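You operate a simulated robot arm through the tools that you are given. There is no shell and no other tool.

You run a simulated robot arm. Do the job below in one go: nothing can be reset, and whatever is moved stays where it is left.

Task
Dip both bare shoes on the side table in the dip pot.
Fine: stand them back on the side table and shut the dip pot lid. Set down upright: shoe.

It is judged by the outcome, as a careful person would: the job done as asked, and still so three seconds after it is handed in. It fails if anything else is knocked over, pushed out of place, dropped, spilled or broken. A push-on lid holds only when it is set on centred and level and pressed home; a screw cap is set on level and turned clockwise until tight.

Robot
A 7-joint arm with a two-finger parallel gripper, fixed in place. Base frame: the origin is at the foot of the arm, x ahead of it, y to its left, z up; the work surface is at about z = 0.85. Readings come in m, degrees, newtons and seconds.
With the tool pointing down near the work surface it reaches from about 0.1 to 0.64 m from the base axis. Its first joint turns from -66.0 to 66.0 degrees. Payload 1.57 kg.
The TCP is the grasp point between the finger pads, 0.03 m short of the fingertips. In the tool frame z runs along the fingers and y along their closing line. The gripper opens to 0.08 m. The fingers are 0.017 m wide and 0.012 m thick; the gripper's body (0.04 by 0.082 m) begins 0.08 m behind the TCP.
Orientation is that of the tool frame in the base frame, as a unit quaternion [x, y, z, w]. With the fingers straight down and closing along the base's y, the tool's x points along the base's -x, its y along +y and its z along -z.

Tools
- The arm moves only by the tool step_arm. Its argument "targets" is a list of rows, each a list of 3 entries, a list of its own where there are three numbers: the shift along the tool's x, y, z in m, then the turn, a rotation vector about the tool's x, y, z in degrees, then the finger opening in m, from 0 to 0.08. In form: [[[x, y, z], [rx, ry, rz], fingers], ...]. A call has 1 to 20 rows; each row shifts and turns the commanded pose from where the row before left it, along the tool's axes as they then stand. A row lasts 0.2 s, in which the tool goes at most 0.05 m and 8.6 degrees; a call with a longer step from one row to the next is refused whole, and so is a gripper value outside its range. Where a pose cannot be reached the arm comes as near as it can. A force on the tool above 90 N (or 10 N above the force at the start of the call, whichever is more), or a blocked arm, ends the call early, and 0.2 s more pass. Each finger travels about 0.072 m/s and halts on what it meets, pressing with about 38 N; the grip force reading is that of the motor and also rises with nothing between the fingers. The clock runs only during rows and for 0.2 s after the last one: add rows that do not move to give the fingers time. The reply holds the time, the measured pose of the TCP, the force on the tool along the base axes, the opening and the grip force, in the units named above and with some noise, with the torque about the TCP (base axes, N m) and any sound that the robot's microphone picked up.
- Cameras (640 x 400 px; columns grow to the right, rows downward): "scene" is fixed at [0.0194, 0.4148, 1.4318]; the picture's right is [-0.97, -0.24, 0.00], its down [-0.13, 0.55, -0.83] and it looks along [0.20, -0.80, -0.56] (base axes); focal length 335 px, centre (320, 200). "wrist" rides on the gripper at [0.072, -0.007, -0.122] in the tool frame; the picture's right is [0.09, 1.00, 0.00], its down [-0.84, 0.08, -0.54] and it looks along [-0.54, 0.05, 0.84] (tool axes); focal length 238 px, centre (320, 200).
- capture(camera): a new picture of that camera. No time passes.
- pixel_to_xyz(camera, pixels): for up to 12 pixels [column, row] of the newest picture of that camera ("zoom" is the newest enlarged one), the place [x, y, z] in the base frame of the surface seen there, good to about 0.002 m, but the place of the scene camera against the robot may be out by one fixed shift of up to 0.012 m in any direction. No time passes.
- close_up(camera, box): a new picture of the part [left, top, right, bottom] of that camera's present view, enlarged. No time passes.
- close_job(): hands the job in; it is judged then, once.

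Unless the task says otherwise, let go and move clear before handing in.

The tools are called as name(argument=value, ...) on one line, values as JSON. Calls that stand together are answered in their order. step_arm: Moves the arm, as the interface text tells. Its arguments: {"type":"object","properties":{"targets":{"type":"array"}},"required":["targets"]} The other tools are called the same way: capture (camera) takes a picture; pixel_to_xyz (camera, pixels) gives the place of the surface under pixels of a picture; close_up (camera, box) takes an enlarged picture of a part of a camera's view; close_job () hands the job in.

At the start:

```text
clock: 0.0
position: [0.3619, -0.1398, 1.2087]
tcp_rot: [0.0, 1.0, 0.001, 0.0]
ft_force: [-0.6, -0.5, -0.8]
torque: [0.0, -0.01, 0.02]
width: 0.0803
grip_force: 0.0
```

scene: 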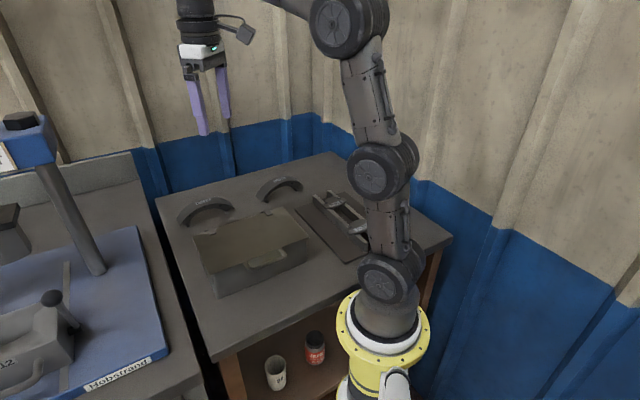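
wrist: 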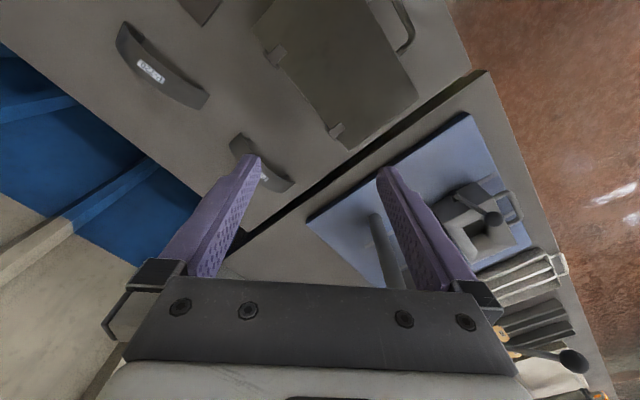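

The scene picture shows two curved shoes at about (205,207) and (280,188), a lidded box (dip pot) at about (250,248), and a tray with another item at about (340,220). I'll take enlarged pictures to see the details.

close_up(camera="scene", box=[150, 150, 310, 250])

close_up(camera="scene", box=[180, 190, 340, 300])

close_up(camera="scene", box=[280, 160, 440, 280])

close_up(camera="wrist", box=[100, 0, 480, 240])

```text
4.00 times, centred on (230, 200) of scene
```

zoom: 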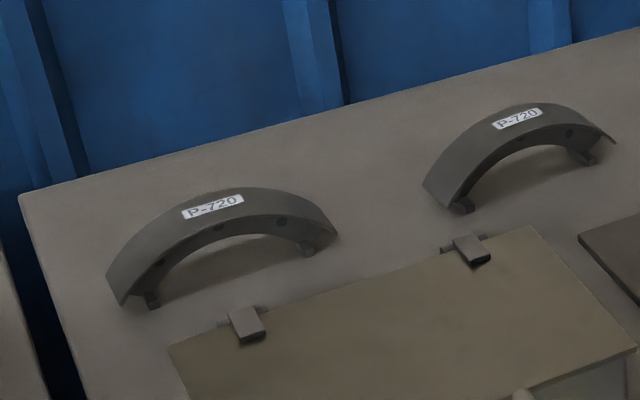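

```text
3.64 times, centred on (260, 245) of scene
```

zoom: 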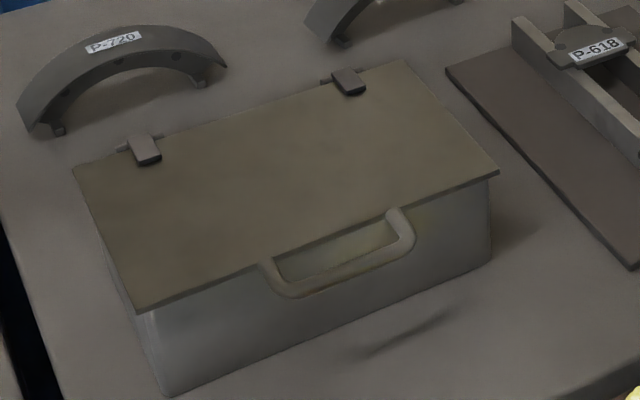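

```text
3.33 times, centred on (360, 220) of scene
```

zoom: 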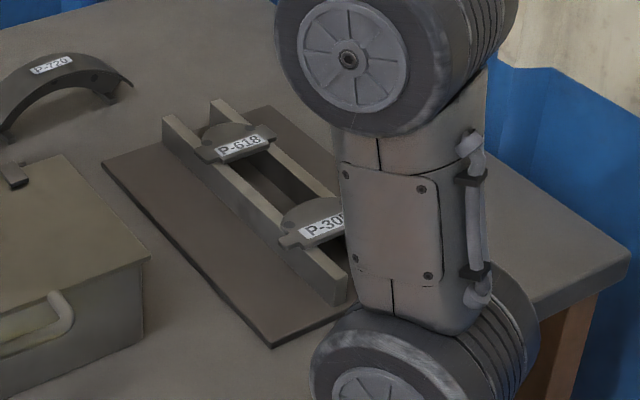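

```text
1.67 times, centred on (290, 120) of wrist
```

zoom: 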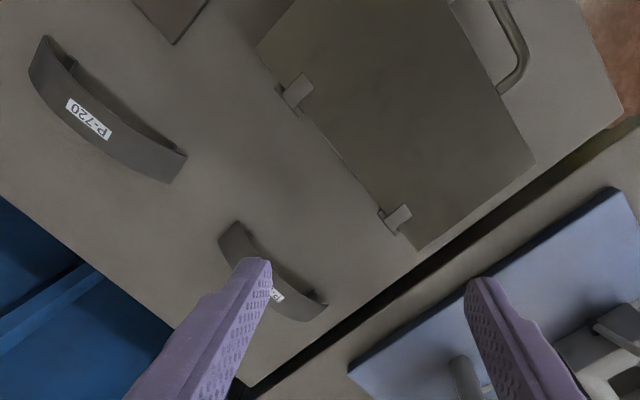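

The two P-720 arches are the bare shoes; the pot is a hinged-lid box with its hinges on the shoe side and its handle on the near side. I'll measure points in the scene view, and look for scene-wide context.

close_up(camera="scene", box=[180, 190, 340, 290])

pixel_to_xyz(camera="scene", pixels=[[194, 236], [218, 274], [288, 208], [316, 238], [250, 269], [280, 258], [252, 265], [285, 251], [222, 298], [222, 285], [160, 200], [440, 235]])

pixel_to_xyz(camera="wrist", pixels=[[120, 28], [210, 95], [160, 75], [232, 140], [295, 183], [265, 170], [255, 27], [340, 148], [420, 98], [412, 50], [275, 55], [336, 130]])

```text
4.00 times, centred on (260, 240) of scene
```

zoom: 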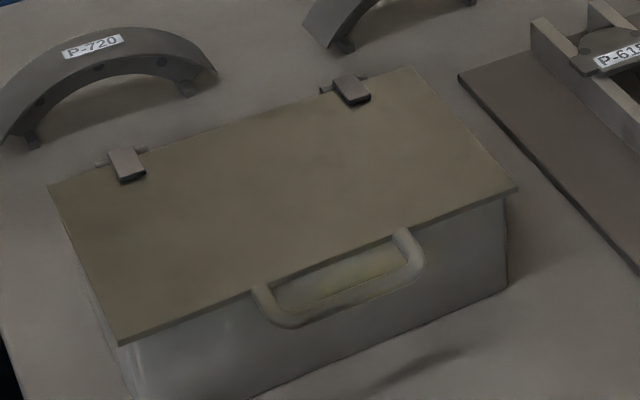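

```text
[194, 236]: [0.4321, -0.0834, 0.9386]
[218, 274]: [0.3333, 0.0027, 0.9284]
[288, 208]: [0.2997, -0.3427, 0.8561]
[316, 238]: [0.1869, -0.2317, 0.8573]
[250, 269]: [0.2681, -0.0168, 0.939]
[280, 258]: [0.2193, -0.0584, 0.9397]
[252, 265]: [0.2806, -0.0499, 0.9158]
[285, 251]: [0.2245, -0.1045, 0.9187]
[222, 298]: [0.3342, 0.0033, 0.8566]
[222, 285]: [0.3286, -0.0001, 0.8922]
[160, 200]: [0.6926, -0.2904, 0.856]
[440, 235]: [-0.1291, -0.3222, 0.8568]
```

```text
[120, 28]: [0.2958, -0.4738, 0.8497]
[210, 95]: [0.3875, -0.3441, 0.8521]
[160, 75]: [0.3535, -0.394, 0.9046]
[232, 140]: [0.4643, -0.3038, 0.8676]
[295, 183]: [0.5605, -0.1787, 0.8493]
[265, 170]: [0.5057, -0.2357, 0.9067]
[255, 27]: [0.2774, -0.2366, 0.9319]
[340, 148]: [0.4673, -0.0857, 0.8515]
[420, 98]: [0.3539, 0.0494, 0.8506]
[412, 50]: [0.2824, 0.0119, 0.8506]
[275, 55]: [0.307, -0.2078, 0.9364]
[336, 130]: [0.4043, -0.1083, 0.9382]
```

The wrist view puts the table at z≈0.850 while the scene reads ≈0.856, so the scene camera is shifted up about 6 mm. I'll measure lid corners, hinges and handle in the enlarged picture and in the wrist picture.

pixel_to_xyz(camera="zoom", pixels=[[56, 190], [122, 338], [510, 188], [408, 74], [258, 287], [290, 322], [340, 308], [390, 290], [415, 268], [402, 232], [128, 165], [350, 90]])

pixel_to_xyz(camera="zoom", pixels=[[150, 390], [510, 285], [330, 345], [300, 360], [340, 270], [380, 255], [127, 180], [352, 103], [115, 160], [340, 85], [85, 50], [40, 40]])

pixel_to_xyz(camera="wrist", pixels=[[258, 30], [347, 143], [415, 90], [367, 0], [399, 5], [410, 22], [405, 50], [396, 54], [140, 60], [180, 85], [125, 40], [205, 100]])

```text
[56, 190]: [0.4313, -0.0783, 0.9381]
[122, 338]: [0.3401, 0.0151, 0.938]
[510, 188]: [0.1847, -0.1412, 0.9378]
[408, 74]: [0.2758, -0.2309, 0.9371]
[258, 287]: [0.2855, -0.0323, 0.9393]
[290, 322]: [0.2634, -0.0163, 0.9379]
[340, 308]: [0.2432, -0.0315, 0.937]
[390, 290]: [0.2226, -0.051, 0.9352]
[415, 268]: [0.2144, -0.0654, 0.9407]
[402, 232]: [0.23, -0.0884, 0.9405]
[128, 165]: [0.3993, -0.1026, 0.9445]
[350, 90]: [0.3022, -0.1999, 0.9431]
```

```text
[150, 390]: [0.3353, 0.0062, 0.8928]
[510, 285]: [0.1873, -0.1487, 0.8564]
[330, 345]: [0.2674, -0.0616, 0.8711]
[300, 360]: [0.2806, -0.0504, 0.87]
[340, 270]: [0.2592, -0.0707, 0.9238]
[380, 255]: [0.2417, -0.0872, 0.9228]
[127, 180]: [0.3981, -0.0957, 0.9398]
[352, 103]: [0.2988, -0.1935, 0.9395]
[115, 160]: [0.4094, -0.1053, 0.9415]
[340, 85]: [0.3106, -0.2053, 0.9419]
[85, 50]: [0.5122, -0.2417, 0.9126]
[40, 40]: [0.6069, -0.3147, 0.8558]
```

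```text
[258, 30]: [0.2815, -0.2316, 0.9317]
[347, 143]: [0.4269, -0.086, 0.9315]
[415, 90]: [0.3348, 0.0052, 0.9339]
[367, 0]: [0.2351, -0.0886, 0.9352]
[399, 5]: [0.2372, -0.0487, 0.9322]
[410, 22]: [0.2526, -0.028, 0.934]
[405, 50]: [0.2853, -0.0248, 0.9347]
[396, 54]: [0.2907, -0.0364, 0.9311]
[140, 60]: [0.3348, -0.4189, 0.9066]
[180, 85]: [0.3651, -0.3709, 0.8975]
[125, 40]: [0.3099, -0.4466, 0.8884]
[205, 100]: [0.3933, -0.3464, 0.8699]
```

The lid is about 0.22 × 0.13 m, set at 45° with its hinge line from about (0.43,-0.08) to (0.28,-0.23) and the handle at z≈0.935. I'll measure the arm's own links so I can judge clearance over an open lid, then measure the shoes more closely.

pixel_to_xyz(camera="scene", pixels=[[385, 340], [400, 278], [385, 172], [348, 20], [365, 90], [197, 5], [197, 30], [205, 55], [203, 130], [240, 35], [384, 300], [275, 20]])

close_up(camera="scene", box=[170, 190, 240, 234])

close_up(camera="scene", box=[245, 165, 315, 209])

close_up(camera="scene", box=[0, 90, 200, 400])

```text
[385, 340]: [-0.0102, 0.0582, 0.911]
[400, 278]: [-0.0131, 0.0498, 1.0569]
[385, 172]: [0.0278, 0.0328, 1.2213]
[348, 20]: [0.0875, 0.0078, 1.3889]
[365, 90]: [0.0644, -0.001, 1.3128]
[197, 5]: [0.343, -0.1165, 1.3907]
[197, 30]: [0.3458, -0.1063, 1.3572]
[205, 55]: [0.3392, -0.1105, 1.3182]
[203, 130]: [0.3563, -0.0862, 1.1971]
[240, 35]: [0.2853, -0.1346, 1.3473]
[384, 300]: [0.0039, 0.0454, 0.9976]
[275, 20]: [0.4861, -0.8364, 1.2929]
```

```text
9.09 times, centred on (205, 212) of scene
```

zoom: 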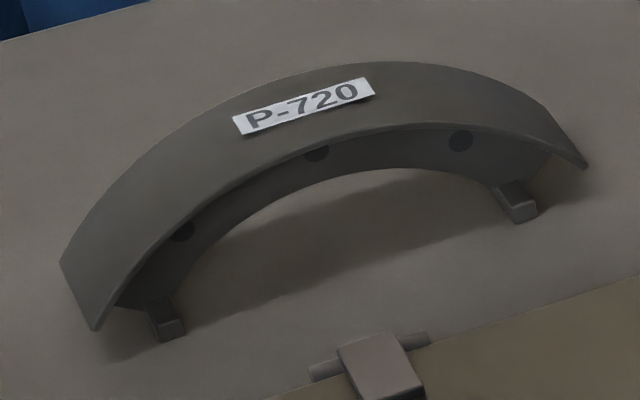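

```text
9.09 times, centred on (280, 187) of scene
```

zoom: 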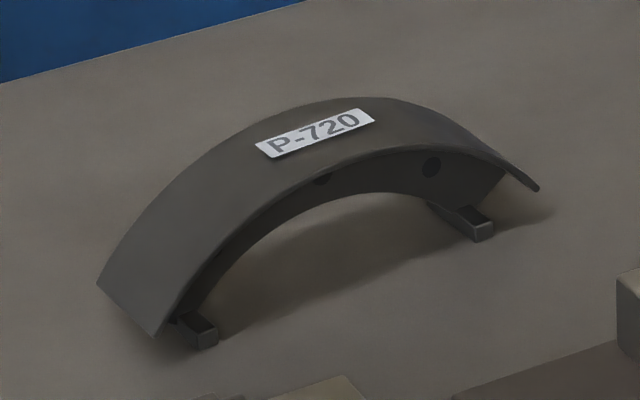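

```text
1.29 times, centred on (100, 245) of scene
```

zoom: 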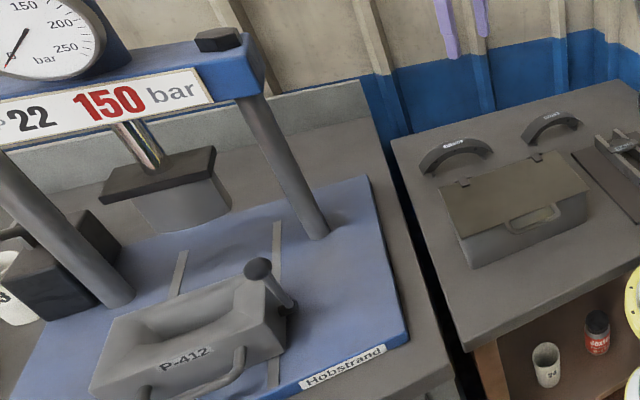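

The shoes are T-section arches: a wide outer rim over a central web, standing on two small cross feet. I'll measure the table edges and the shoes, using the scene view, to find free room and the grasp height.

pixel_to_xyz(camera="scene", pixels=[[214, 358], [335, 306], [190, 300], [327, 153], [450, 238], [299, 205], [350, 262], [300, 290], [270, 300], [330, 250], [240, 320], [250, 185]])

close_up(camera="scene", box=[170, 190, 240, 234])

pixel_to_xyz(camera="zoom", pixels=[[62, 265], [95, 328], [585, 165], [540, 110], [165, 332], [520, 215], [330, 65], [365, 125], [300, 75], [310, 135], [340, 190], [180, 230]])

```text
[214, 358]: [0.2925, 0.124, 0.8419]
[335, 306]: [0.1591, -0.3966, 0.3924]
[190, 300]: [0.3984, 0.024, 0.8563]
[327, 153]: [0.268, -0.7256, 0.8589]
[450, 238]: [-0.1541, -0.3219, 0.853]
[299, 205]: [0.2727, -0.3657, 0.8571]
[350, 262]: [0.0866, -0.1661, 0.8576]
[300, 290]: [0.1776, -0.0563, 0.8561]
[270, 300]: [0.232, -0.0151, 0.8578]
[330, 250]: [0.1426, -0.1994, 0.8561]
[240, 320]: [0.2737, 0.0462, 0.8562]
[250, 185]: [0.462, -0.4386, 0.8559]
```

```text
9.09 times, centred on (205, 212) of scene
```

zoom: 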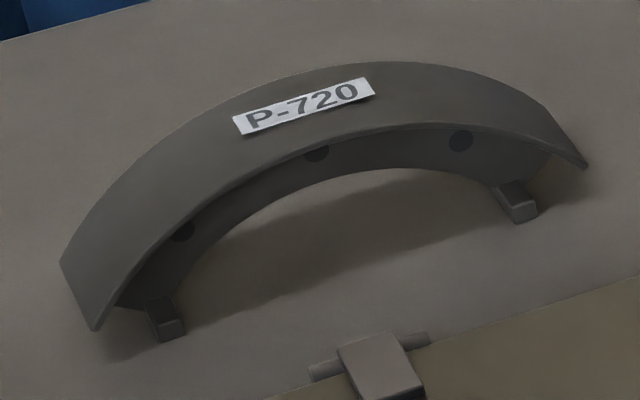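

```text
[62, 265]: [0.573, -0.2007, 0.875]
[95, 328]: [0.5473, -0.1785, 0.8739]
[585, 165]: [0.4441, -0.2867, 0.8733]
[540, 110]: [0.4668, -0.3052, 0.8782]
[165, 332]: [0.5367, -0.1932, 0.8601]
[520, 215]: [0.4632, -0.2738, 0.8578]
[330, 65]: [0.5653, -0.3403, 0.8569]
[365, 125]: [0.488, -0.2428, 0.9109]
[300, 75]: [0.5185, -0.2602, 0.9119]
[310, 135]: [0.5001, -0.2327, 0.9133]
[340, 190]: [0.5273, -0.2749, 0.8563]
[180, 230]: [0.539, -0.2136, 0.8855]
```

The shoes, pot and table all sit at 45°, so in u=(x+y)/√2, v=(x−y)/√2 coordinates everything is square, with shoe L centred near (0.508,-0.243). I'll turn the tool 45° and move high over shoe L to measure it with the wrist camera and see how the forearm passes over the pot.

step_arm(targets=[[[0, 0, 0], [0, 0, -7.5], 0.08], [[0, 0, 0], [0, 0, -7.5], 0.08], [[0, 0, 0], [0, 0, -7.5], 0.08], [[0, 0, 0], [0, 0, -7.5], 0.08], [[0, 0, 0], [0, 0, -7.5], 0.08], [[0, 0, 0], [0, 0, -7.5], 0.08], [[-0.008, -0.044, 0.01], [0, 0, 0], 0.08], [[-0.008, -0.044, 0.01], [0, 0, 0], 0.08], [[-0.008, -0.044, 0.01], [0, 0, 0], 0.08], [[-0.006, -0.044, 0.01], [0, 0, 0], 0.08], [[0, 0, 0.04], [0, 0, 0], 0.08], [[0, 0, 0.04], [0, 0, 0], 0.08], [[0, 0, 0.04], [0, 0, 0], 0.08]])

capture(camera="scene")

capture(camera="wrist")

```text
clock: 2.8
position: [0.5012, -0.237, 1.0441]
tcp_rot: [-0.383, 0.924, 0.0, 0.0]
ft_force: [0.1, 0.1, 0.4]
torque: [-0.02, 0.0, 0.01]
width: 0.0804
grip_force: 0.1
out of reach, approached as far as the arm can: row 10
```

```text
taken
```

scene: 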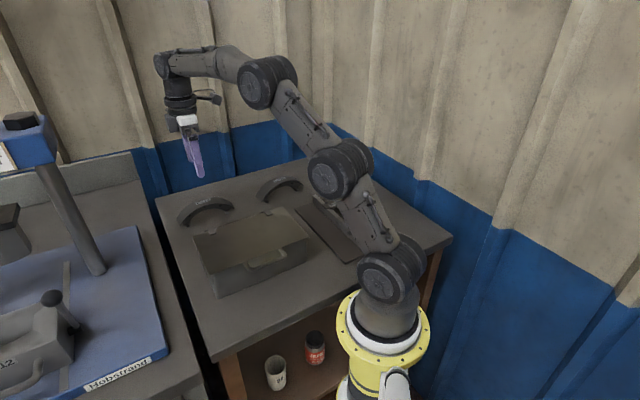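

```text
taken
```

wrist: 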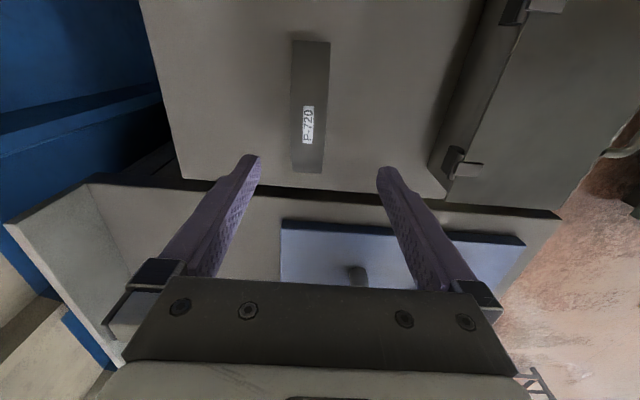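

The wrist picture shows shoe L aligned with the tool (column ~310) and the pot's hinges at right; the scene picture shows the forearm running level behind the hand at (205,62)–(265,85). I'll measure the forearm's height and the shoe/pot positions.

pixel_to_xyz(camera="scene", pixels=[[172, 65], [205, 60], [205, 75], [235, 65], [262, 85], [262, 105], [300, 120], [330, 175], [180, 100], [188, 125], [213, 98], [200, 172]])

pixel_to_xyz(camera="wrist", pixels=[[293, 43], [329, 43], [292, 170], [322, 172], [308, 100], [325, 105], [293, 105], [310, 170], [310, 42], [455, 150], [520, 10], [448, 200]])

close_up(camera="wrist", box=[240, 20, 400, 190])

close_up(camera="wrist", box=[420, 0, 580, 210])

```text
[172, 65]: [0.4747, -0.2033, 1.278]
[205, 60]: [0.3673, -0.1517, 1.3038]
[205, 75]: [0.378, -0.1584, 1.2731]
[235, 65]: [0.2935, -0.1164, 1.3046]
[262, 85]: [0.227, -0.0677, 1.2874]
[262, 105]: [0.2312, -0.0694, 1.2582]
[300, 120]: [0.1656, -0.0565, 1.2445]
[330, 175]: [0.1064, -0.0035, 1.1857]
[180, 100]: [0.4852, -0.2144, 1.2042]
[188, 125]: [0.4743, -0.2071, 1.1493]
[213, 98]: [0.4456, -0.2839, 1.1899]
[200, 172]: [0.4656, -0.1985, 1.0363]
```

```text
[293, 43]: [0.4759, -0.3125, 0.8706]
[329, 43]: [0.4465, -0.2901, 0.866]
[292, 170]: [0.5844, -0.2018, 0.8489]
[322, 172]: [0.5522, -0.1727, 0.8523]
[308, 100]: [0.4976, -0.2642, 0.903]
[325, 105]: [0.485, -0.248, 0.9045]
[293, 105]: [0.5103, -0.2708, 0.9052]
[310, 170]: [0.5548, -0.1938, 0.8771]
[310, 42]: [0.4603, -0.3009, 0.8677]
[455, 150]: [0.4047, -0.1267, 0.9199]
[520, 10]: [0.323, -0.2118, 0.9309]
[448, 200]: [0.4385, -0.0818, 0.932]
```

```text
2.35 times, centred on (320, 105) of wrist
```

zoom: 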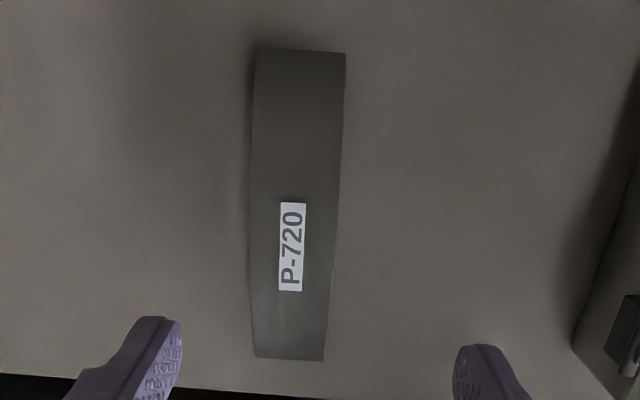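

```text
1.90 times, centred on (500, 105) of wrist
```

zoom: 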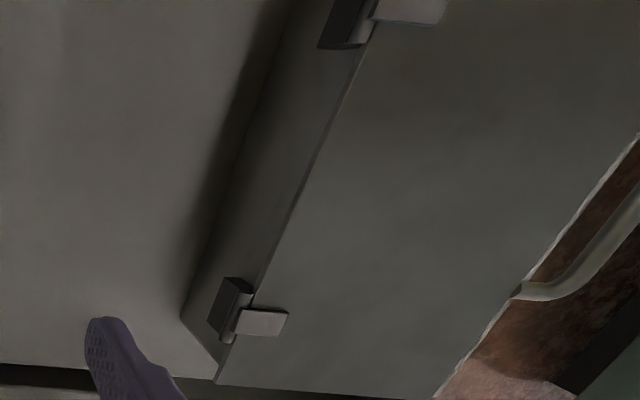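

At z=1.044 the forearm sits around z≈1.27, so at grasp height it will pass close to the top of an opened lid; I need to test that before opening. I'll pin down the shoe's ends precisely from a fresh enlarged wrist view first.

close_up(camera="wrist", box=[240, 20, 400, 190])

pixel_to_xyz(camera="zoom", pixels=[[260, 55], [340, 60], [300, 55], [258, 352], [320, 355], [290, 355], [255, 200], [335, 200], [253, 250], [330, 250], [295, 150], [295, 300]])

```text
2.35 times, centred on (320, 105) of wrist
```

zoom: 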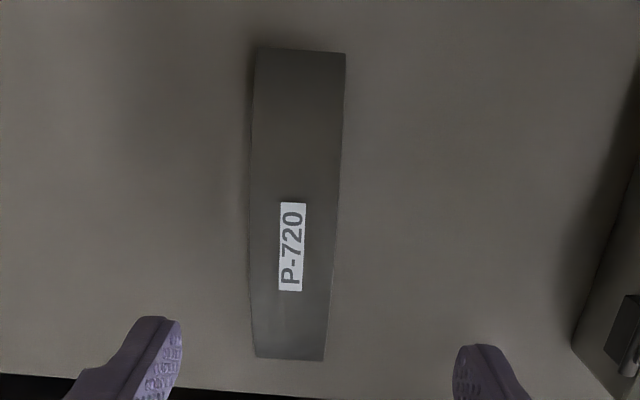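

```text
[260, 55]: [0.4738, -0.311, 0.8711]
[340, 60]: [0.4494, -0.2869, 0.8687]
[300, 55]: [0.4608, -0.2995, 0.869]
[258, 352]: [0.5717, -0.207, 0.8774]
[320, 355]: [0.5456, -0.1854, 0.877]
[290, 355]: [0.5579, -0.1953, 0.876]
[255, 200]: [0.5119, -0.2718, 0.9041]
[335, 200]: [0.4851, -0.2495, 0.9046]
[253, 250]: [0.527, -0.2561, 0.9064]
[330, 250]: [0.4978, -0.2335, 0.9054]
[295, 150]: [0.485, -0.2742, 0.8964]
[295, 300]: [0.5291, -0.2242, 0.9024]
```

Shoe L centre comes out at about (0.5105,-0.246), top z≈0.907, rim width 0.034. I'll go straight down over it with the fingers open to grasp height, so I can see where the forearm ends up there.

step_arm(targets=[[[0, -0.013, 0], [0, 0, 0], 0.08], [[0, 0, 0.035], [0, 0, 0], 0.08], [[0, 0, 0.035], [0, 0, 0], 0.08], [[0, 0, 0.03], [0, 0, 0], 0.08], [[0, 0, 0.02], [0, 0, 0], 0.08], [[0, 0, 0], [0, 0, 0], 0.08]])

capture(camera="scene")

capture(camera="wrist")

```text
clock: 4.2
position: [0.5125, -0.2483, 0.9227]
tcp_rot: [-0.382, 0.924, 0.0, 0.0]
ft_force: [0.0, -0.2, 0.6]
torque: [0.03, -0.02, 0.01]
width: 0.0801
grip_force: 0.1
```

```text
taken
```

scene: 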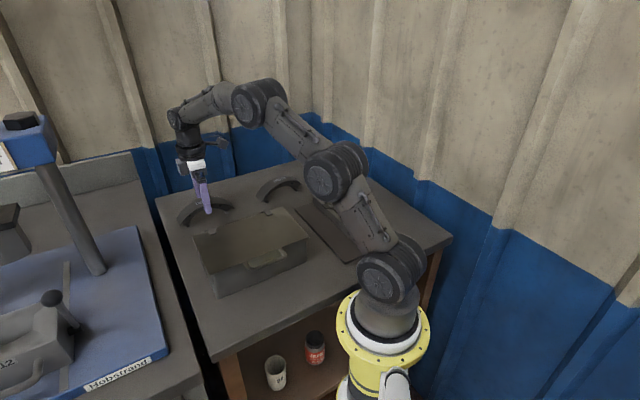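

```text
taken
```

wrist: 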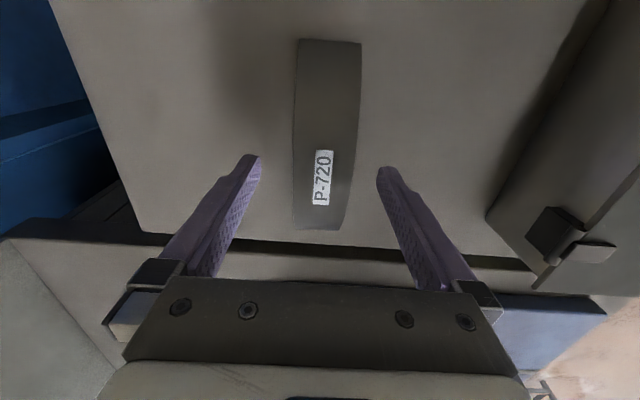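

The fingers straddle shoe L well, and the forearm now slopes from the hand (183,118) up to the elbow joint (252,100). I'll measure the underside of the forearm and the joint wheel.

pixel_to_xyz(camera="scene", pixels=[[183, 118], [200, 118], [205, 115], [215, 112], [225, 110], [235, 112], [245, 122], [250, 105], [262, 120], [205, 95], [225, 88], [190, 150]])

close_up(camera="scene", box=[150, 70, 310, 230])

close_up(camera="wrist", box=[240, 20, 400, 240])

pixel_to_xyz(camera="wrist", pixels=[[300, 45], [358, 48], [328, 45], [298, 222], [340, 225], [320, 225], [295, 150], [350, 150], [293, 180], [346, 180], [326, 120], [326, 200]])

```text
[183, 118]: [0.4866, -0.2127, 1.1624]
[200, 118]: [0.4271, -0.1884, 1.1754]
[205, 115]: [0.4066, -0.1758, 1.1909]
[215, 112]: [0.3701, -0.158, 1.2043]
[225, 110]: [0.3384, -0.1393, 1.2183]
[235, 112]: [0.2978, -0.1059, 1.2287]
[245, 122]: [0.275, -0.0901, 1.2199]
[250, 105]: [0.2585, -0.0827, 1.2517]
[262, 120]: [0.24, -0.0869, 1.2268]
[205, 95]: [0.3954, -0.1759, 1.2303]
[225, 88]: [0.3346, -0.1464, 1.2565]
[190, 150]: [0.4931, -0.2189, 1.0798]
```

```text
2.50 times, centred on (230, 150) of scene
```

zoom: 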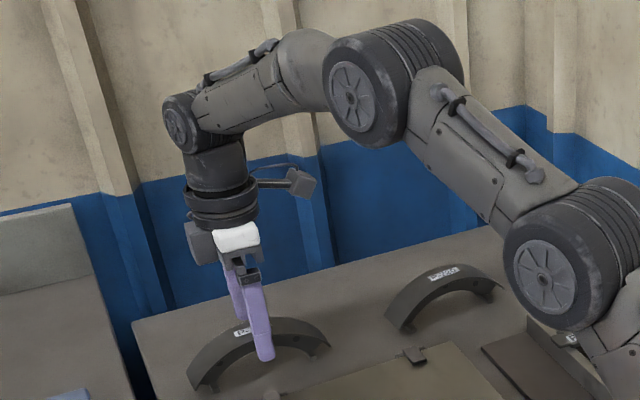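

```text
1.82 times, centred on (320, 130) of wrist
```

zoom: 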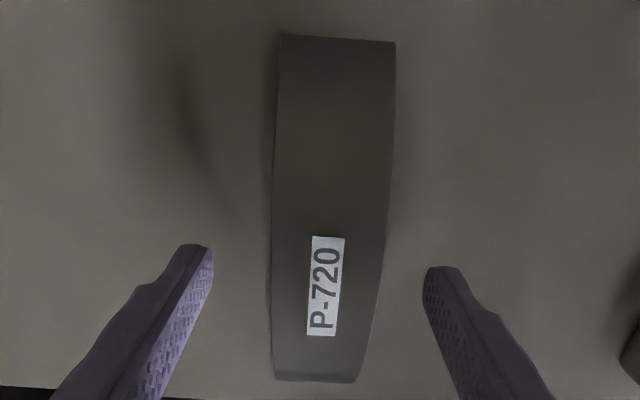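

```text
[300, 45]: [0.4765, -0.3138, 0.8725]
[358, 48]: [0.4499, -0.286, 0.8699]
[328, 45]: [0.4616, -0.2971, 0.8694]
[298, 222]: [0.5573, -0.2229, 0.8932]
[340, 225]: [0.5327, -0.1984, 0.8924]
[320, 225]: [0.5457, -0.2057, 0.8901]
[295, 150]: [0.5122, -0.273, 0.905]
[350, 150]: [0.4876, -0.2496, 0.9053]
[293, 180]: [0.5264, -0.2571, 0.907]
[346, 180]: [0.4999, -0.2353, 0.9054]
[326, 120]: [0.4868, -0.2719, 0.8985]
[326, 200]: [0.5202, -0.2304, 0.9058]
```

At this pose the forearm's underside over the hinge line is at about z 1.16–1.18 (scene 1.19 at (205,115)), so it will clear an upright lid with handle top near 1.10. I'll now rise and move over the lid handle for a close wrist view.

step_arm(targets=[[[0, 0, -0.045], [0, 0, 0], 0.08], [[0, 0, -0.045], [0, 0, 0], 0.08], [[0, 0, -0.045], [0, 0, 0], 0.08], [[0.0067, 0.048, 0], [0, 0, 0], 0.08], [[0.0067, 0.048, 0], [0, 0, 0], 0.08], [[0.0067, 0.048, 0], [0, 0, 0], 0.08], [[0.0067, 0.048, 0], [0, 0, 0], 0.08], [[0.0067, 0.048, 0], [0, 0, 0], 0.08], [[0.0067, 0.048, 0], [0, 0, 0], 0.08], [[0.0067, 0.048, 0], [0, 0, 0], 0.08], [[0, 0, 0], [0, 0, 0], 0.08]])

capture(camera="wrist")

capture(camera="scene")

```text
clock: 6.6
position: [0.2383, -0.0467, 1.0618]
tcp_rot: [-0.383, 0.924, -0.001, 0.0]
ft_force: [-0.5, 0.3, -0.1]
torque: [-0.01, 0.03, 0.02]
width: 0.08
grip_force: 0.0
```

```text
taken
```

wrist: 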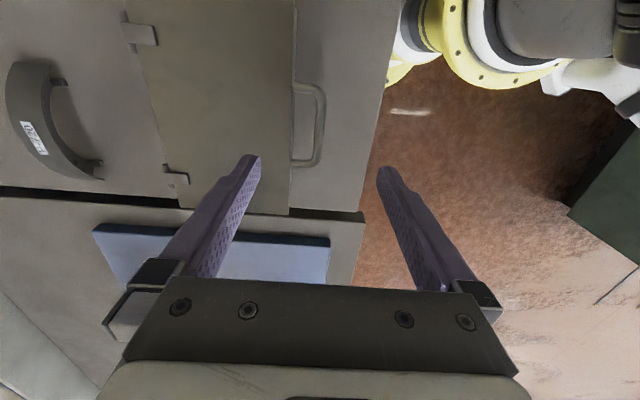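

```text
taken
```

scene: 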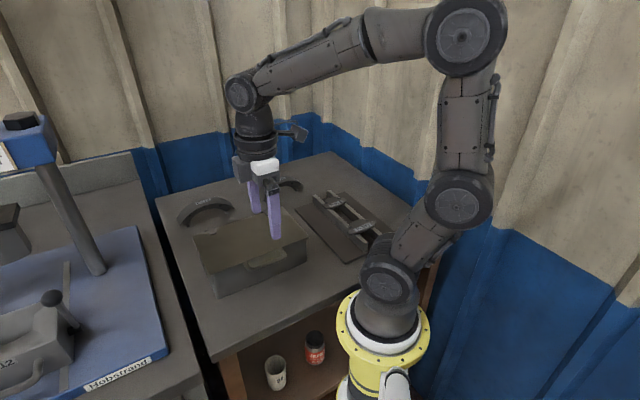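

The handle is visible in the wrist view as a U from (295,90) to (320,150). I'll enlarge that part and measure it and the hinges.

close_up(camera="wrist", box=[270, 60, 370, 180])

close_up(camera="wrist", box=[100, 0, 240, 210])

pixel_to_xyz(camera="wrist", pixels=[[298, 88], [318, 95], [321, 120], [318, 155], [300, 164], [293, 125], [290, 205], [295, 30], [178, 200], [130, 20], [145, 35], [178, 180]])

```text
3.33 times, centred on (320, 120) of wrist
```

zoom: 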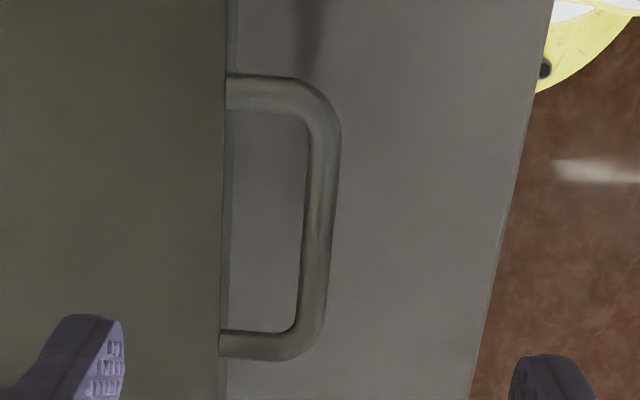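

```text
1.90 times, centred on (170, 105) of wrist
```

zoom: 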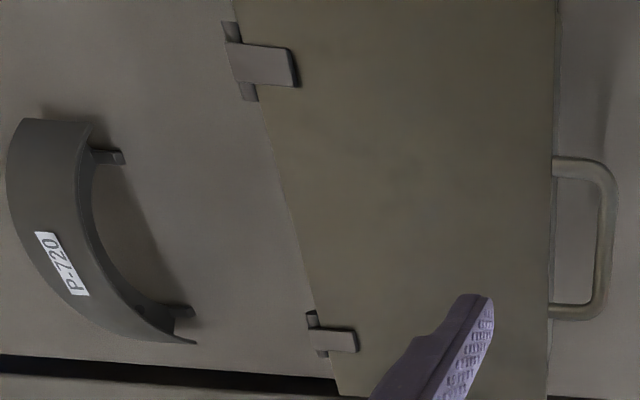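

```text
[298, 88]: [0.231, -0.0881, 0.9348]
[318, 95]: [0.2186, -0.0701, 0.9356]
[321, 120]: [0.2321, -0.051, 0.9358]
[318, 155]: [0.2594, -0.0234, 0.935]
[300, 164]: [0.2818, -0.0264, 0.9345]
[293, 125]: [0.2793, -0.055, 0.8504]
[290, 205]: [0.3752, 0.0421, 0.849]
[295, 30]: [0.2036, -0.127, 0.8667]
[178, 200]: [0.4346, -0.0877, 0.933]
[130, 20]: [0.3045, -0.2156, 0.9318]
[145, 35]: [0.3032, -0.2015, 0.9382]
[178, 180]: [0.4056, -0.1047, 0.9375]
```

I'll take the handle enlargement again so I can read exact points on the bar, posts and lid edge.

close_up(camera="wrist", box=[270, 60, 370, 180])

pixel_to_xyz(camera="zoom", pixels=[[325, 150], [320, 200], [315, 250], [310, 290], [307, 200], [335, 200], [260, 92], [260, 345], [215, 200], [215, 300], [225, 100], [220, 350]])

```text
3.33 times, centred on (320, 120) of wrist
```

zoom: 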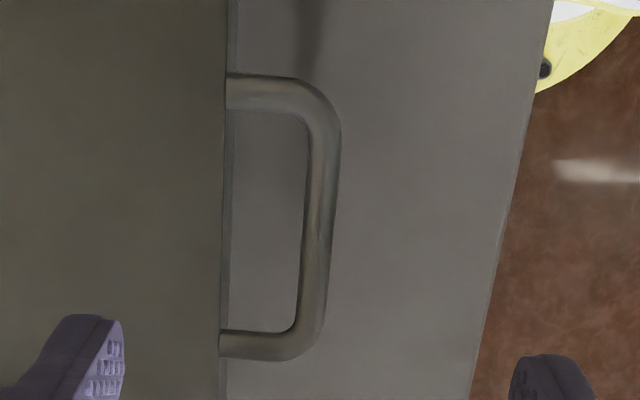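

```text
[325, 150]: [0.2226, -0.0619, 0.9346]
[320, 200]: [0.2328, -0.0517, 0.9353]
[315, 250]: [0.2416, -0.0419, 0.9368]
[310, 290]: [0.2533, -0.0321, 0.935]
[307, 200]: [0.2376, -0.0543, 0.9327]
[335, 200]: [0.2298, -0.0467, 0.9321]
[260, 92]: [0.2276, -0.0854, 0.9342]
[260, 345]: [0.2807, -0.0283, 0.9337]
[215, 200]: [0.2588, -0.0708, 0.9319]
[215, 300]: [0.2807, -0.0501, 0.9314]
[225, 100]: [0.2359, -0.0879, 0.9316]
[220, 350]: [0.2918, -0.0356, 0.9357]
```

The bar runs along u≈0.105–0.17 at v≈0.201 (centre z≈0.930, 10 mm thick), with a 26 mm gap to the lid edge at v≈0.2325; my TCP is already over it at v≈0.2015. I'll narrow the fingers to 23 mm and lower partway to verify the inner finger lines up with the gap.

step_arm(targets=[[[-0.004, 0, 0], [0, 0, 0], 0.023], [[0, 0, 0.02], [0, 0, 0], 0.023], [[0, 0, 0.03], [0, 0, 0], 0.023], [[0, 0, 0.025], [0, 0, 0], 0.023], [[0, 0, 0], [0, 0, 0], 0.023]])

capture(camera="wrist")

close_up(camera="wrist", box=[240, 80, 400, 230])

close_up(camera="scene", box=[190, 170, 350, 300])

```text
clock: 7.8
position: [0.2435, -0.0442, 0.9849]
tcp_rot: [-0.382, 0.924, 0.0, 0.0]
ft_force: [-0.1, -0.2, 0.0]
torque: [0.02, -0.02, -0.02]
width: 0.023
grip_force: 0.1
```

```text
taken
```

wrist: 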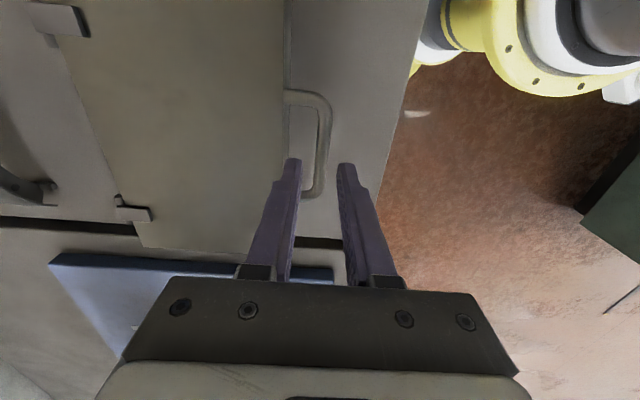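

```text
2.67 times, centred on (320, 155) of wrist
```

zoom: 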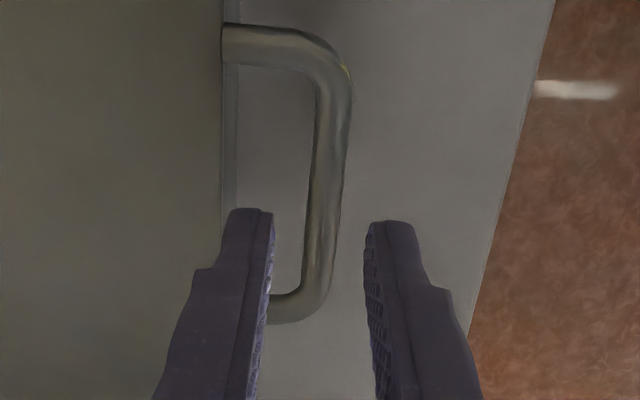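

```text
3.08 times, centred on (270, 235) of scene
```

zoom: 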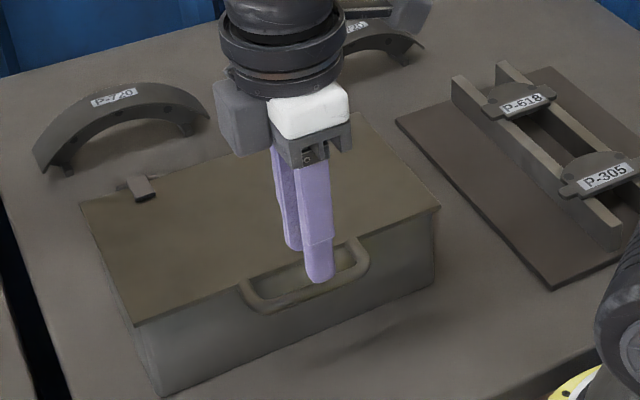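

The bar sits about 2 mm to the right of the finger midpoint in the enlargement (bar column ~328 vs tip midpoint ~321), matching the readings. I'll shift 2 mm, lower so the tips straddle the bar, and close.

step_arm(targets=[[[0, 0.002, 0.012], [0, 0, 0], 0.023], [[0, 0, 0.0125], [0, 0, 0], 0.023], [[0, 0, 0.0125], [0, 0, 0], 0.023], [[0, 0, 0], [0, 0, 0], 0.023]])

close_up(camera="scene", box=[190, 170, 350, 300])

close_up(camera="wrist", box=[240, 80, 400, 230])

```text
clock: 8.8
position: [0.242, -0.0419, 0.947]
tcp_rot: [-0.382, 0.924, 0.0, 0.0]
ft_force: [-0.1, 0.9, -0.4]
torque: [-0.01, 0.0, -0.01]
width: 0.0232
grip_force: 0.1
```

```text
3.08 times, centred on (270, 235) of scene
```

zoom: 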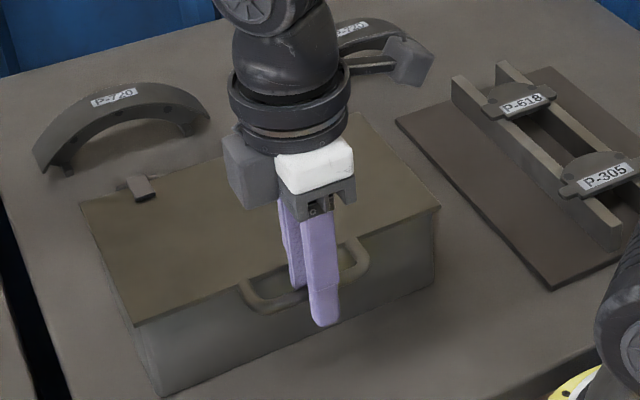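

```text
2.67 times, centred on (320, 155) of wrist
```

zoom: 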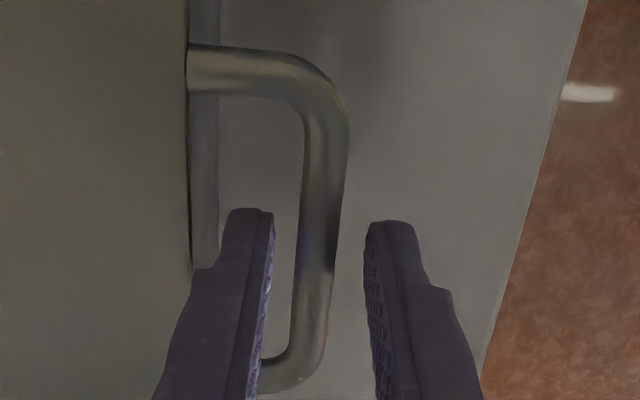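

The tips straddle the bar with clear gaps on both sides (fingers at columns 273 and 370, bar ~320) and there is no contact force. I'll close on the bar now.

step_arm(targets=[[[0, 0, 0], [0, 0, 0], 0.004], [[0, 0, 0], [0, 0, 0], 0.004], [[0, 0, 0], [0, 0, 0], 0.004]])

```text
clock: 9.6
position: [0.2429, -0.0418, 0.9477]
tcp_rot: [-0.383, 0.924, -0.001, 0.001]
ft_force: [5.7, -9.8, -1.7]
torque: [-0.32, 0.02, 0.01]
width: 0.0098
grip_force: 27.9
```

The grip holds the bar (width 9.8 mm) with about 11 N sideways toward +v, a roughly 1 mm offset I'll relieve. I'll raise the lid through the first ~15° of its arc and check forces.

step_arm(targets=[[[0, -0.0012, -0.0072], [0, 0, 0], 0.004], [[0, -0.001, -0.0072], [0, 0, 0], 0.004], [[0, -0.0019, -0.0143], [0, 0, 0], 0.004], [[0, -0.0031, -0.014], [0, 0, 0], 0.004], [[0, 0, 0], [0, 0, 0], 0.004]])

close_up(camera="scene", box=[190, 150, 350, 300])

```text
clock: 10.8
position: [0.2462, -0.0444, 0.988]
tcp_rot: [-0.383, 0.924, -0.002, 0.0]
ft_force: [9.9, -21.5, -7.2]
torque: [-0.51, -0.01, -0.09]
width: 0.0095
grip_force: 28.0
```

```text
2.67 times, centred on (270, 225) of scene
```

zoom: 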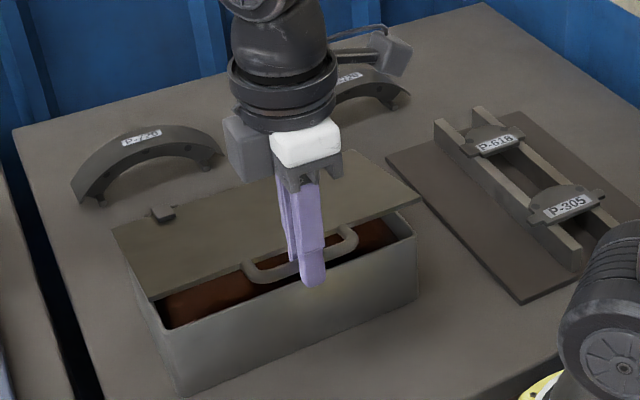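

The lid is up about 14° showing reddish-brown liquid inside, and the tool is being drawn 22 N toward +v, so my arc is slightly too far out. I'll add 2 mm toward the hinge and continue to ~25°.

step_arm(targets=[[[0, -0.0056, -0.0137], [0, 0, 0], 0.004], [[0, -0.0063, -0.0133], [0, 0, 0], 0.004], [[0, 0, 0], [0, 0, 0], 0.004]])

```text
clock: 11.6
position: [0.2521, -0.0525, 1.0166]
tcp_rot: [-0.383, 0.924, 0.001, 0.001]
ft_force: [10.8, 18.4, 0.6]
torque: [0.41, -0.28, 0.03]
width: 0.0099
grip_force: 27.9
```

Now the pull is mainly 20 N toward +u (sideways along the bar) with little left in v. I'll nudge 1.5 mm toward +u and continue to ~35°.

step_arm(targets=[[[-0.0015, 0, 0], [0, 0, 0], 0.004], [[0, -0.0064, -0.0128], [0, 0, 0], 0.004], [[0, -0.0075, -0.0121], [0, 0, 0], 0.004], [[0, 0, 0], [0, 0, 0], 0.004]])

close_up(camera="scene", box=[190, 120, 350, 300])

```text
clock: 12.6
position: [0.2621, -0.0617, 1.0414]
tcp_rot: [-0.382, 0.924, 0.002, -0.004]
ft_force: [-24.7, 14.5, 15.4]
torque: [0.33, 0.46, 0.02]
width: 0.0098
grip_force: 27.4
```

```text
2.22 times, centred on (270, 210) of scene
```

zoom: 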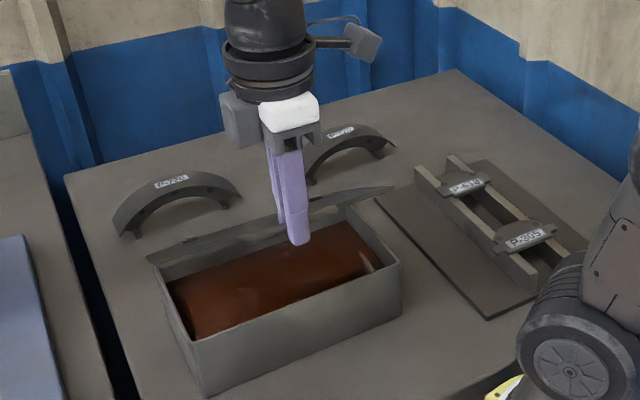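

The force has swung to pushing outward (−28 N in v, +15 N in z), so I'm now inside the true arc and need to know where the bar really is. I'll look with the wrist camera and measure the lid.

capture(camera="wrist")

close_up(camera="wrist", box=[220, 60, 420, 240])

close_up(camera="scene", box=[220, 180, 310, 250])

```text
taken
```

wrist: 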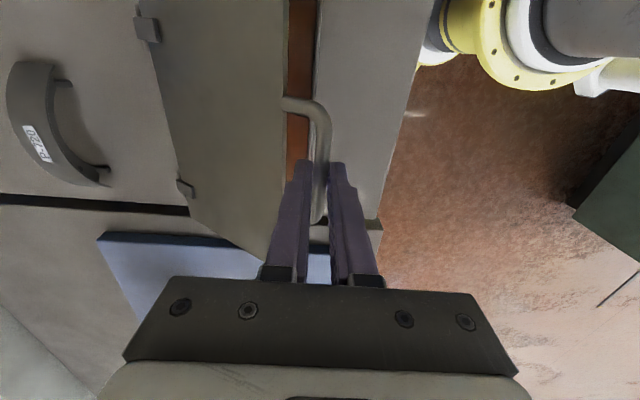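

```text
2.22 times, centred on (320, 150) of wrist
```

zoom: 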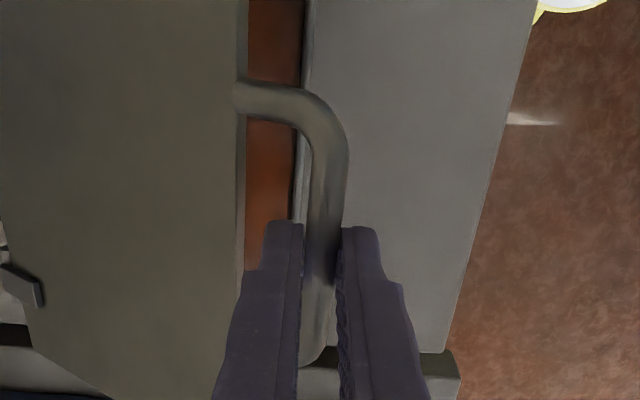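

```text
5.71 times, centred on (265, 215) of scene
```

zoom: 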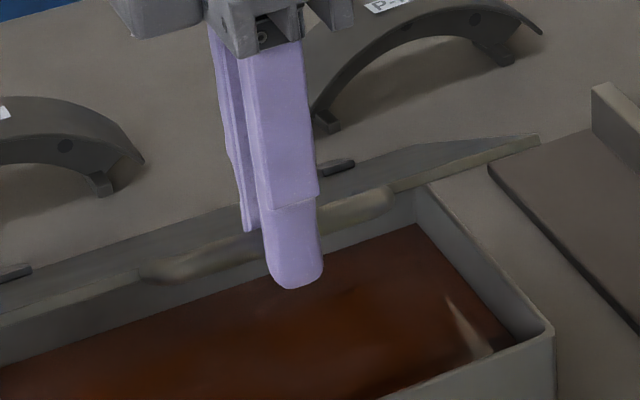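

pixel_to_xyz(camera="wrist", pixels=[[322, 115], [321, 125], [320, 145], [300, 104], [285, 60], [282, 180], [150, 30], [185, 188], [200, 100], [250, 100], [296, 60], [296, 140]])

pixel_to_xyz(camera="zoom", pixels=[[360, 205], [380, 200], [345, 215], [160, 272], [180, 268], [400, 188], [530, 140], [480, 350], [350, 300], [540, 330], [330, 165], [440, 165]])

```text
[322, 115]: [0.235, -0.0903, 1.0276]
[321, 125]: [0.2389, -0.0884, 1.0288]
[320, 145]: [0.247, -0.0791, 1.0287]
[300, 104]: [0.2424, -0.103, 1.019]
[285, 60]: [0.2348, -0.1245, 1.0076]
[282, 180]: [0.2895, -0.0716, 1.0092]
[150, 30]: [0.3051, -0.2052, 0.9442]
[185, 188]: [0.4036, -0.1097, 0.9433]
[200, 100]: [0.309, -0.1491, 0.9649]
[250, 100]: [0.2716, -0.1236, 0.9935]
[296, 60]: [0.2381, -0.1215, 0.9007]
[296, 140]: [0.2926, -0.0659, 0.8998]
```

```text
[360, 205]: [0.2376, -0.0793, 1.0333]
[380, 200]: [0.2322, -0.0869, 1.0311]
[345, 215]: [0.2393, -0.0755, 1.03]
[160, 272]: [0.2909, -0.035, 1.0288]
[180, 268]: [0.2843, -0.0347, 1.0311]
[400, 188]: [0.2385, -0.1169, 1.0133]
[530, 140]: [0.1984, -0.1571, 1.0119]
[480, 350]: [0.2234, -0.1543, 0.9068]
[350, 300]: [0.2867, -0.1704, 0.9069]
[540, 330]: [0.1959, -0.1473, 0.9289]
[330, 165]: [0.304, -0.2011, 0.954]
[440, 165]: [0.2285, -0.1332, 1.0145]
```

The wrist camera puts the bar at v≈0.2305, z≈1.024, which fits a pin at (v 0.366, z 0.930) with R≈0.165, so the geometry holds and the forces are just ~2 mm tracking errors at about 15 N/mm. I'll ease outward by about 2 mm and continue to ~45°.

step_arm(targets=[[[0.0004, 0.0015, -0.001], [0, 0, 0], 0.004], [[0, -0.0088, -0.0114], [0, 0, 0], 0.004], [[0, -0.0097, -0.0106], [0, 0, 0], 0.004], [[0, 0, 0], [0, 0, 0], 0.004]])

```text
clock: 13.6
position: [0.2745, -0.0741, 1.0627]
tcp_rot: [-0.382, 0.924, -0.001, -0.002]
ft_force: [-15.4, 1.8, 9.9]
torque: [0.08, 0.16, 0.03]
width: 0.0095
grip_force: 28.5
```

Radial force has dropped to about 16 N outward and −10 N along u. I'll trim both and continue to ~60°.

step_arm(targets=[[[0.0006, 0.0008, -0.0008], [0, 0, 0], 0.004], [[0, -0.0106, -0.0097], [0, 0, 0], 0.004], [[0, -0.0114, -0.0088], [0, 0, 0], 0.004], [[0, -0.0121, -0.0077], [0, 0, 0], 0.004], [[0, 0, 0], [0, 0, 0], 0.004]])

close_up(camera="scene", box=[170, 100, 350, 300])

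```text
clock: 14.8
position: [0.2978, -0.0984, 1.0912]
tcp_rot: [-0.383, 0.924, 0.0, 0.002]
ft_force: [-10.3, 9.9, 20.0]
torque: [0.3, 0.07, 0.02]
width: 0.0098
grip_force: 28.1
```

```text
2.00 times, centred on (260, 200) of scene
```

zoom: 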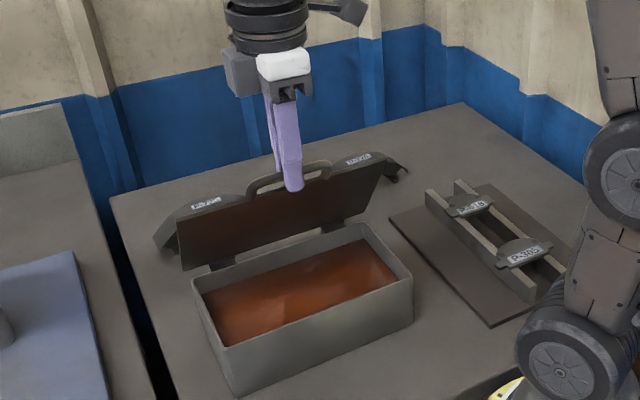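

The lid is at about 60° and swinging cleanly; the residual is about 24 N radial outward. I'll trim 1.6 mm outward and continue to ~75°.

step_arm(targets=[[[0, 0.0008, -0.0015], [0, 0, 0], 0.004], [[0, -0.0128, -0.0067], [0, 0, 0], 0.004], [[0, -0.0133, -0.0055], [0, 0, 0], 0.004], [[0, -0.0137, -0.0043], [0, 0, 0], 0.004], [[0, 0, 0], [0, 0, 0], 0.004]])

```text
clock: 16.0
position: [0.3267, -0.1259, 1.1085]
tcp_rot: [-0.383, 0.924, 0.0, -0.001]
ft_force: [-7.1, -5.1, 2.2]
torque: [-0.53, 0.49, -0.01]
width: 0.0098
grip_force: 27.8
```

Forces are now small, with the lid at about 75°. I'll carry on to ~92° and watch for the lid going over centre or reaching a stop.

step_arm(targets=[[[0.0005, 0, 0], [0, 0, 0], 0.004], [[0, -0.014, -0.0031], [0, 0, 0], 0.004], [[0, -0.0143, -0.0019], [0, 0, 0], 0.004], [[0, -0.0144, -0.0006], [0, 0, 0], 0.004], [[0, 0, 0], [0, 0, 0], 0.004]])

close_up(camera="scene", box=[170, 80, 350, 280])

```text
clock: 17.2
position: [0.3567, -0.1559, 1.1167]
tcp_rot: [-0.383, 0.924, -0.002, 0.002]
ft_force: [-3.3, -2.5, 20.1]
torque: [-0.01, 0.02, 0.02]
width: 0.0098
grip_force: 28.5
```

```text
2.00 times, centred on (260, 180) of scene
```

zoom: 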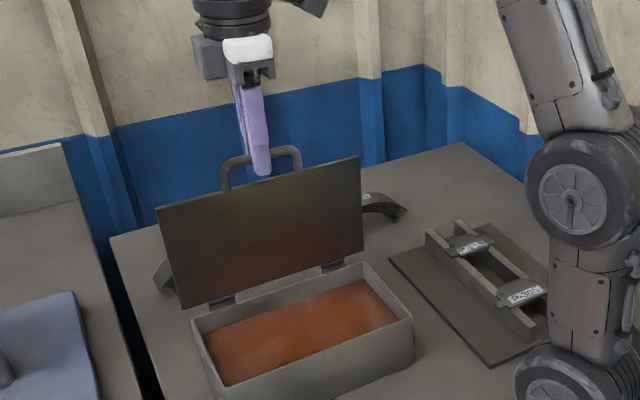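

The lid is essentially upright (bar at z≈1.10) with only a 20 N vertical residual. I'll lift 1.3 mm and tip it past vertical to ~100°.

step_arm(targets=[[[0.0003, 0, -0.0013], [0, 0, 0], 0.004], [[0, -0.0144, 0.0006], [0, 0, 0], 0.004], [[0, -0.0143, 0.0019], [0, 0, 0], 0.004], [[0, 0, 0], [0, 0, 0], 0.004]])

close_up(camera="scene", box=[170, 80, 350, 280])

```text
clock: 18.2
position: [0.3783, -0.1771, 1.1128]
tcp_rot: [-0.382, 0.924, -0.001, 0.001]
ft_force: [0.8, -3.2, 20.0]
torque: [-0.04, 0.0, 0.0]
width: 0.0098
grip_force: 28.0
```

```text
2.00 times, centred on (260, 180) of scene
```

zoom: 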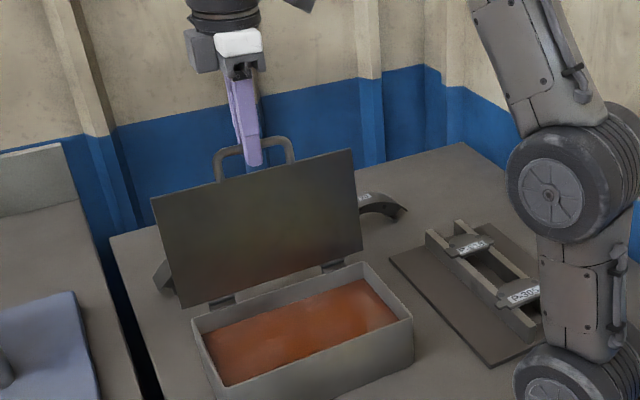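

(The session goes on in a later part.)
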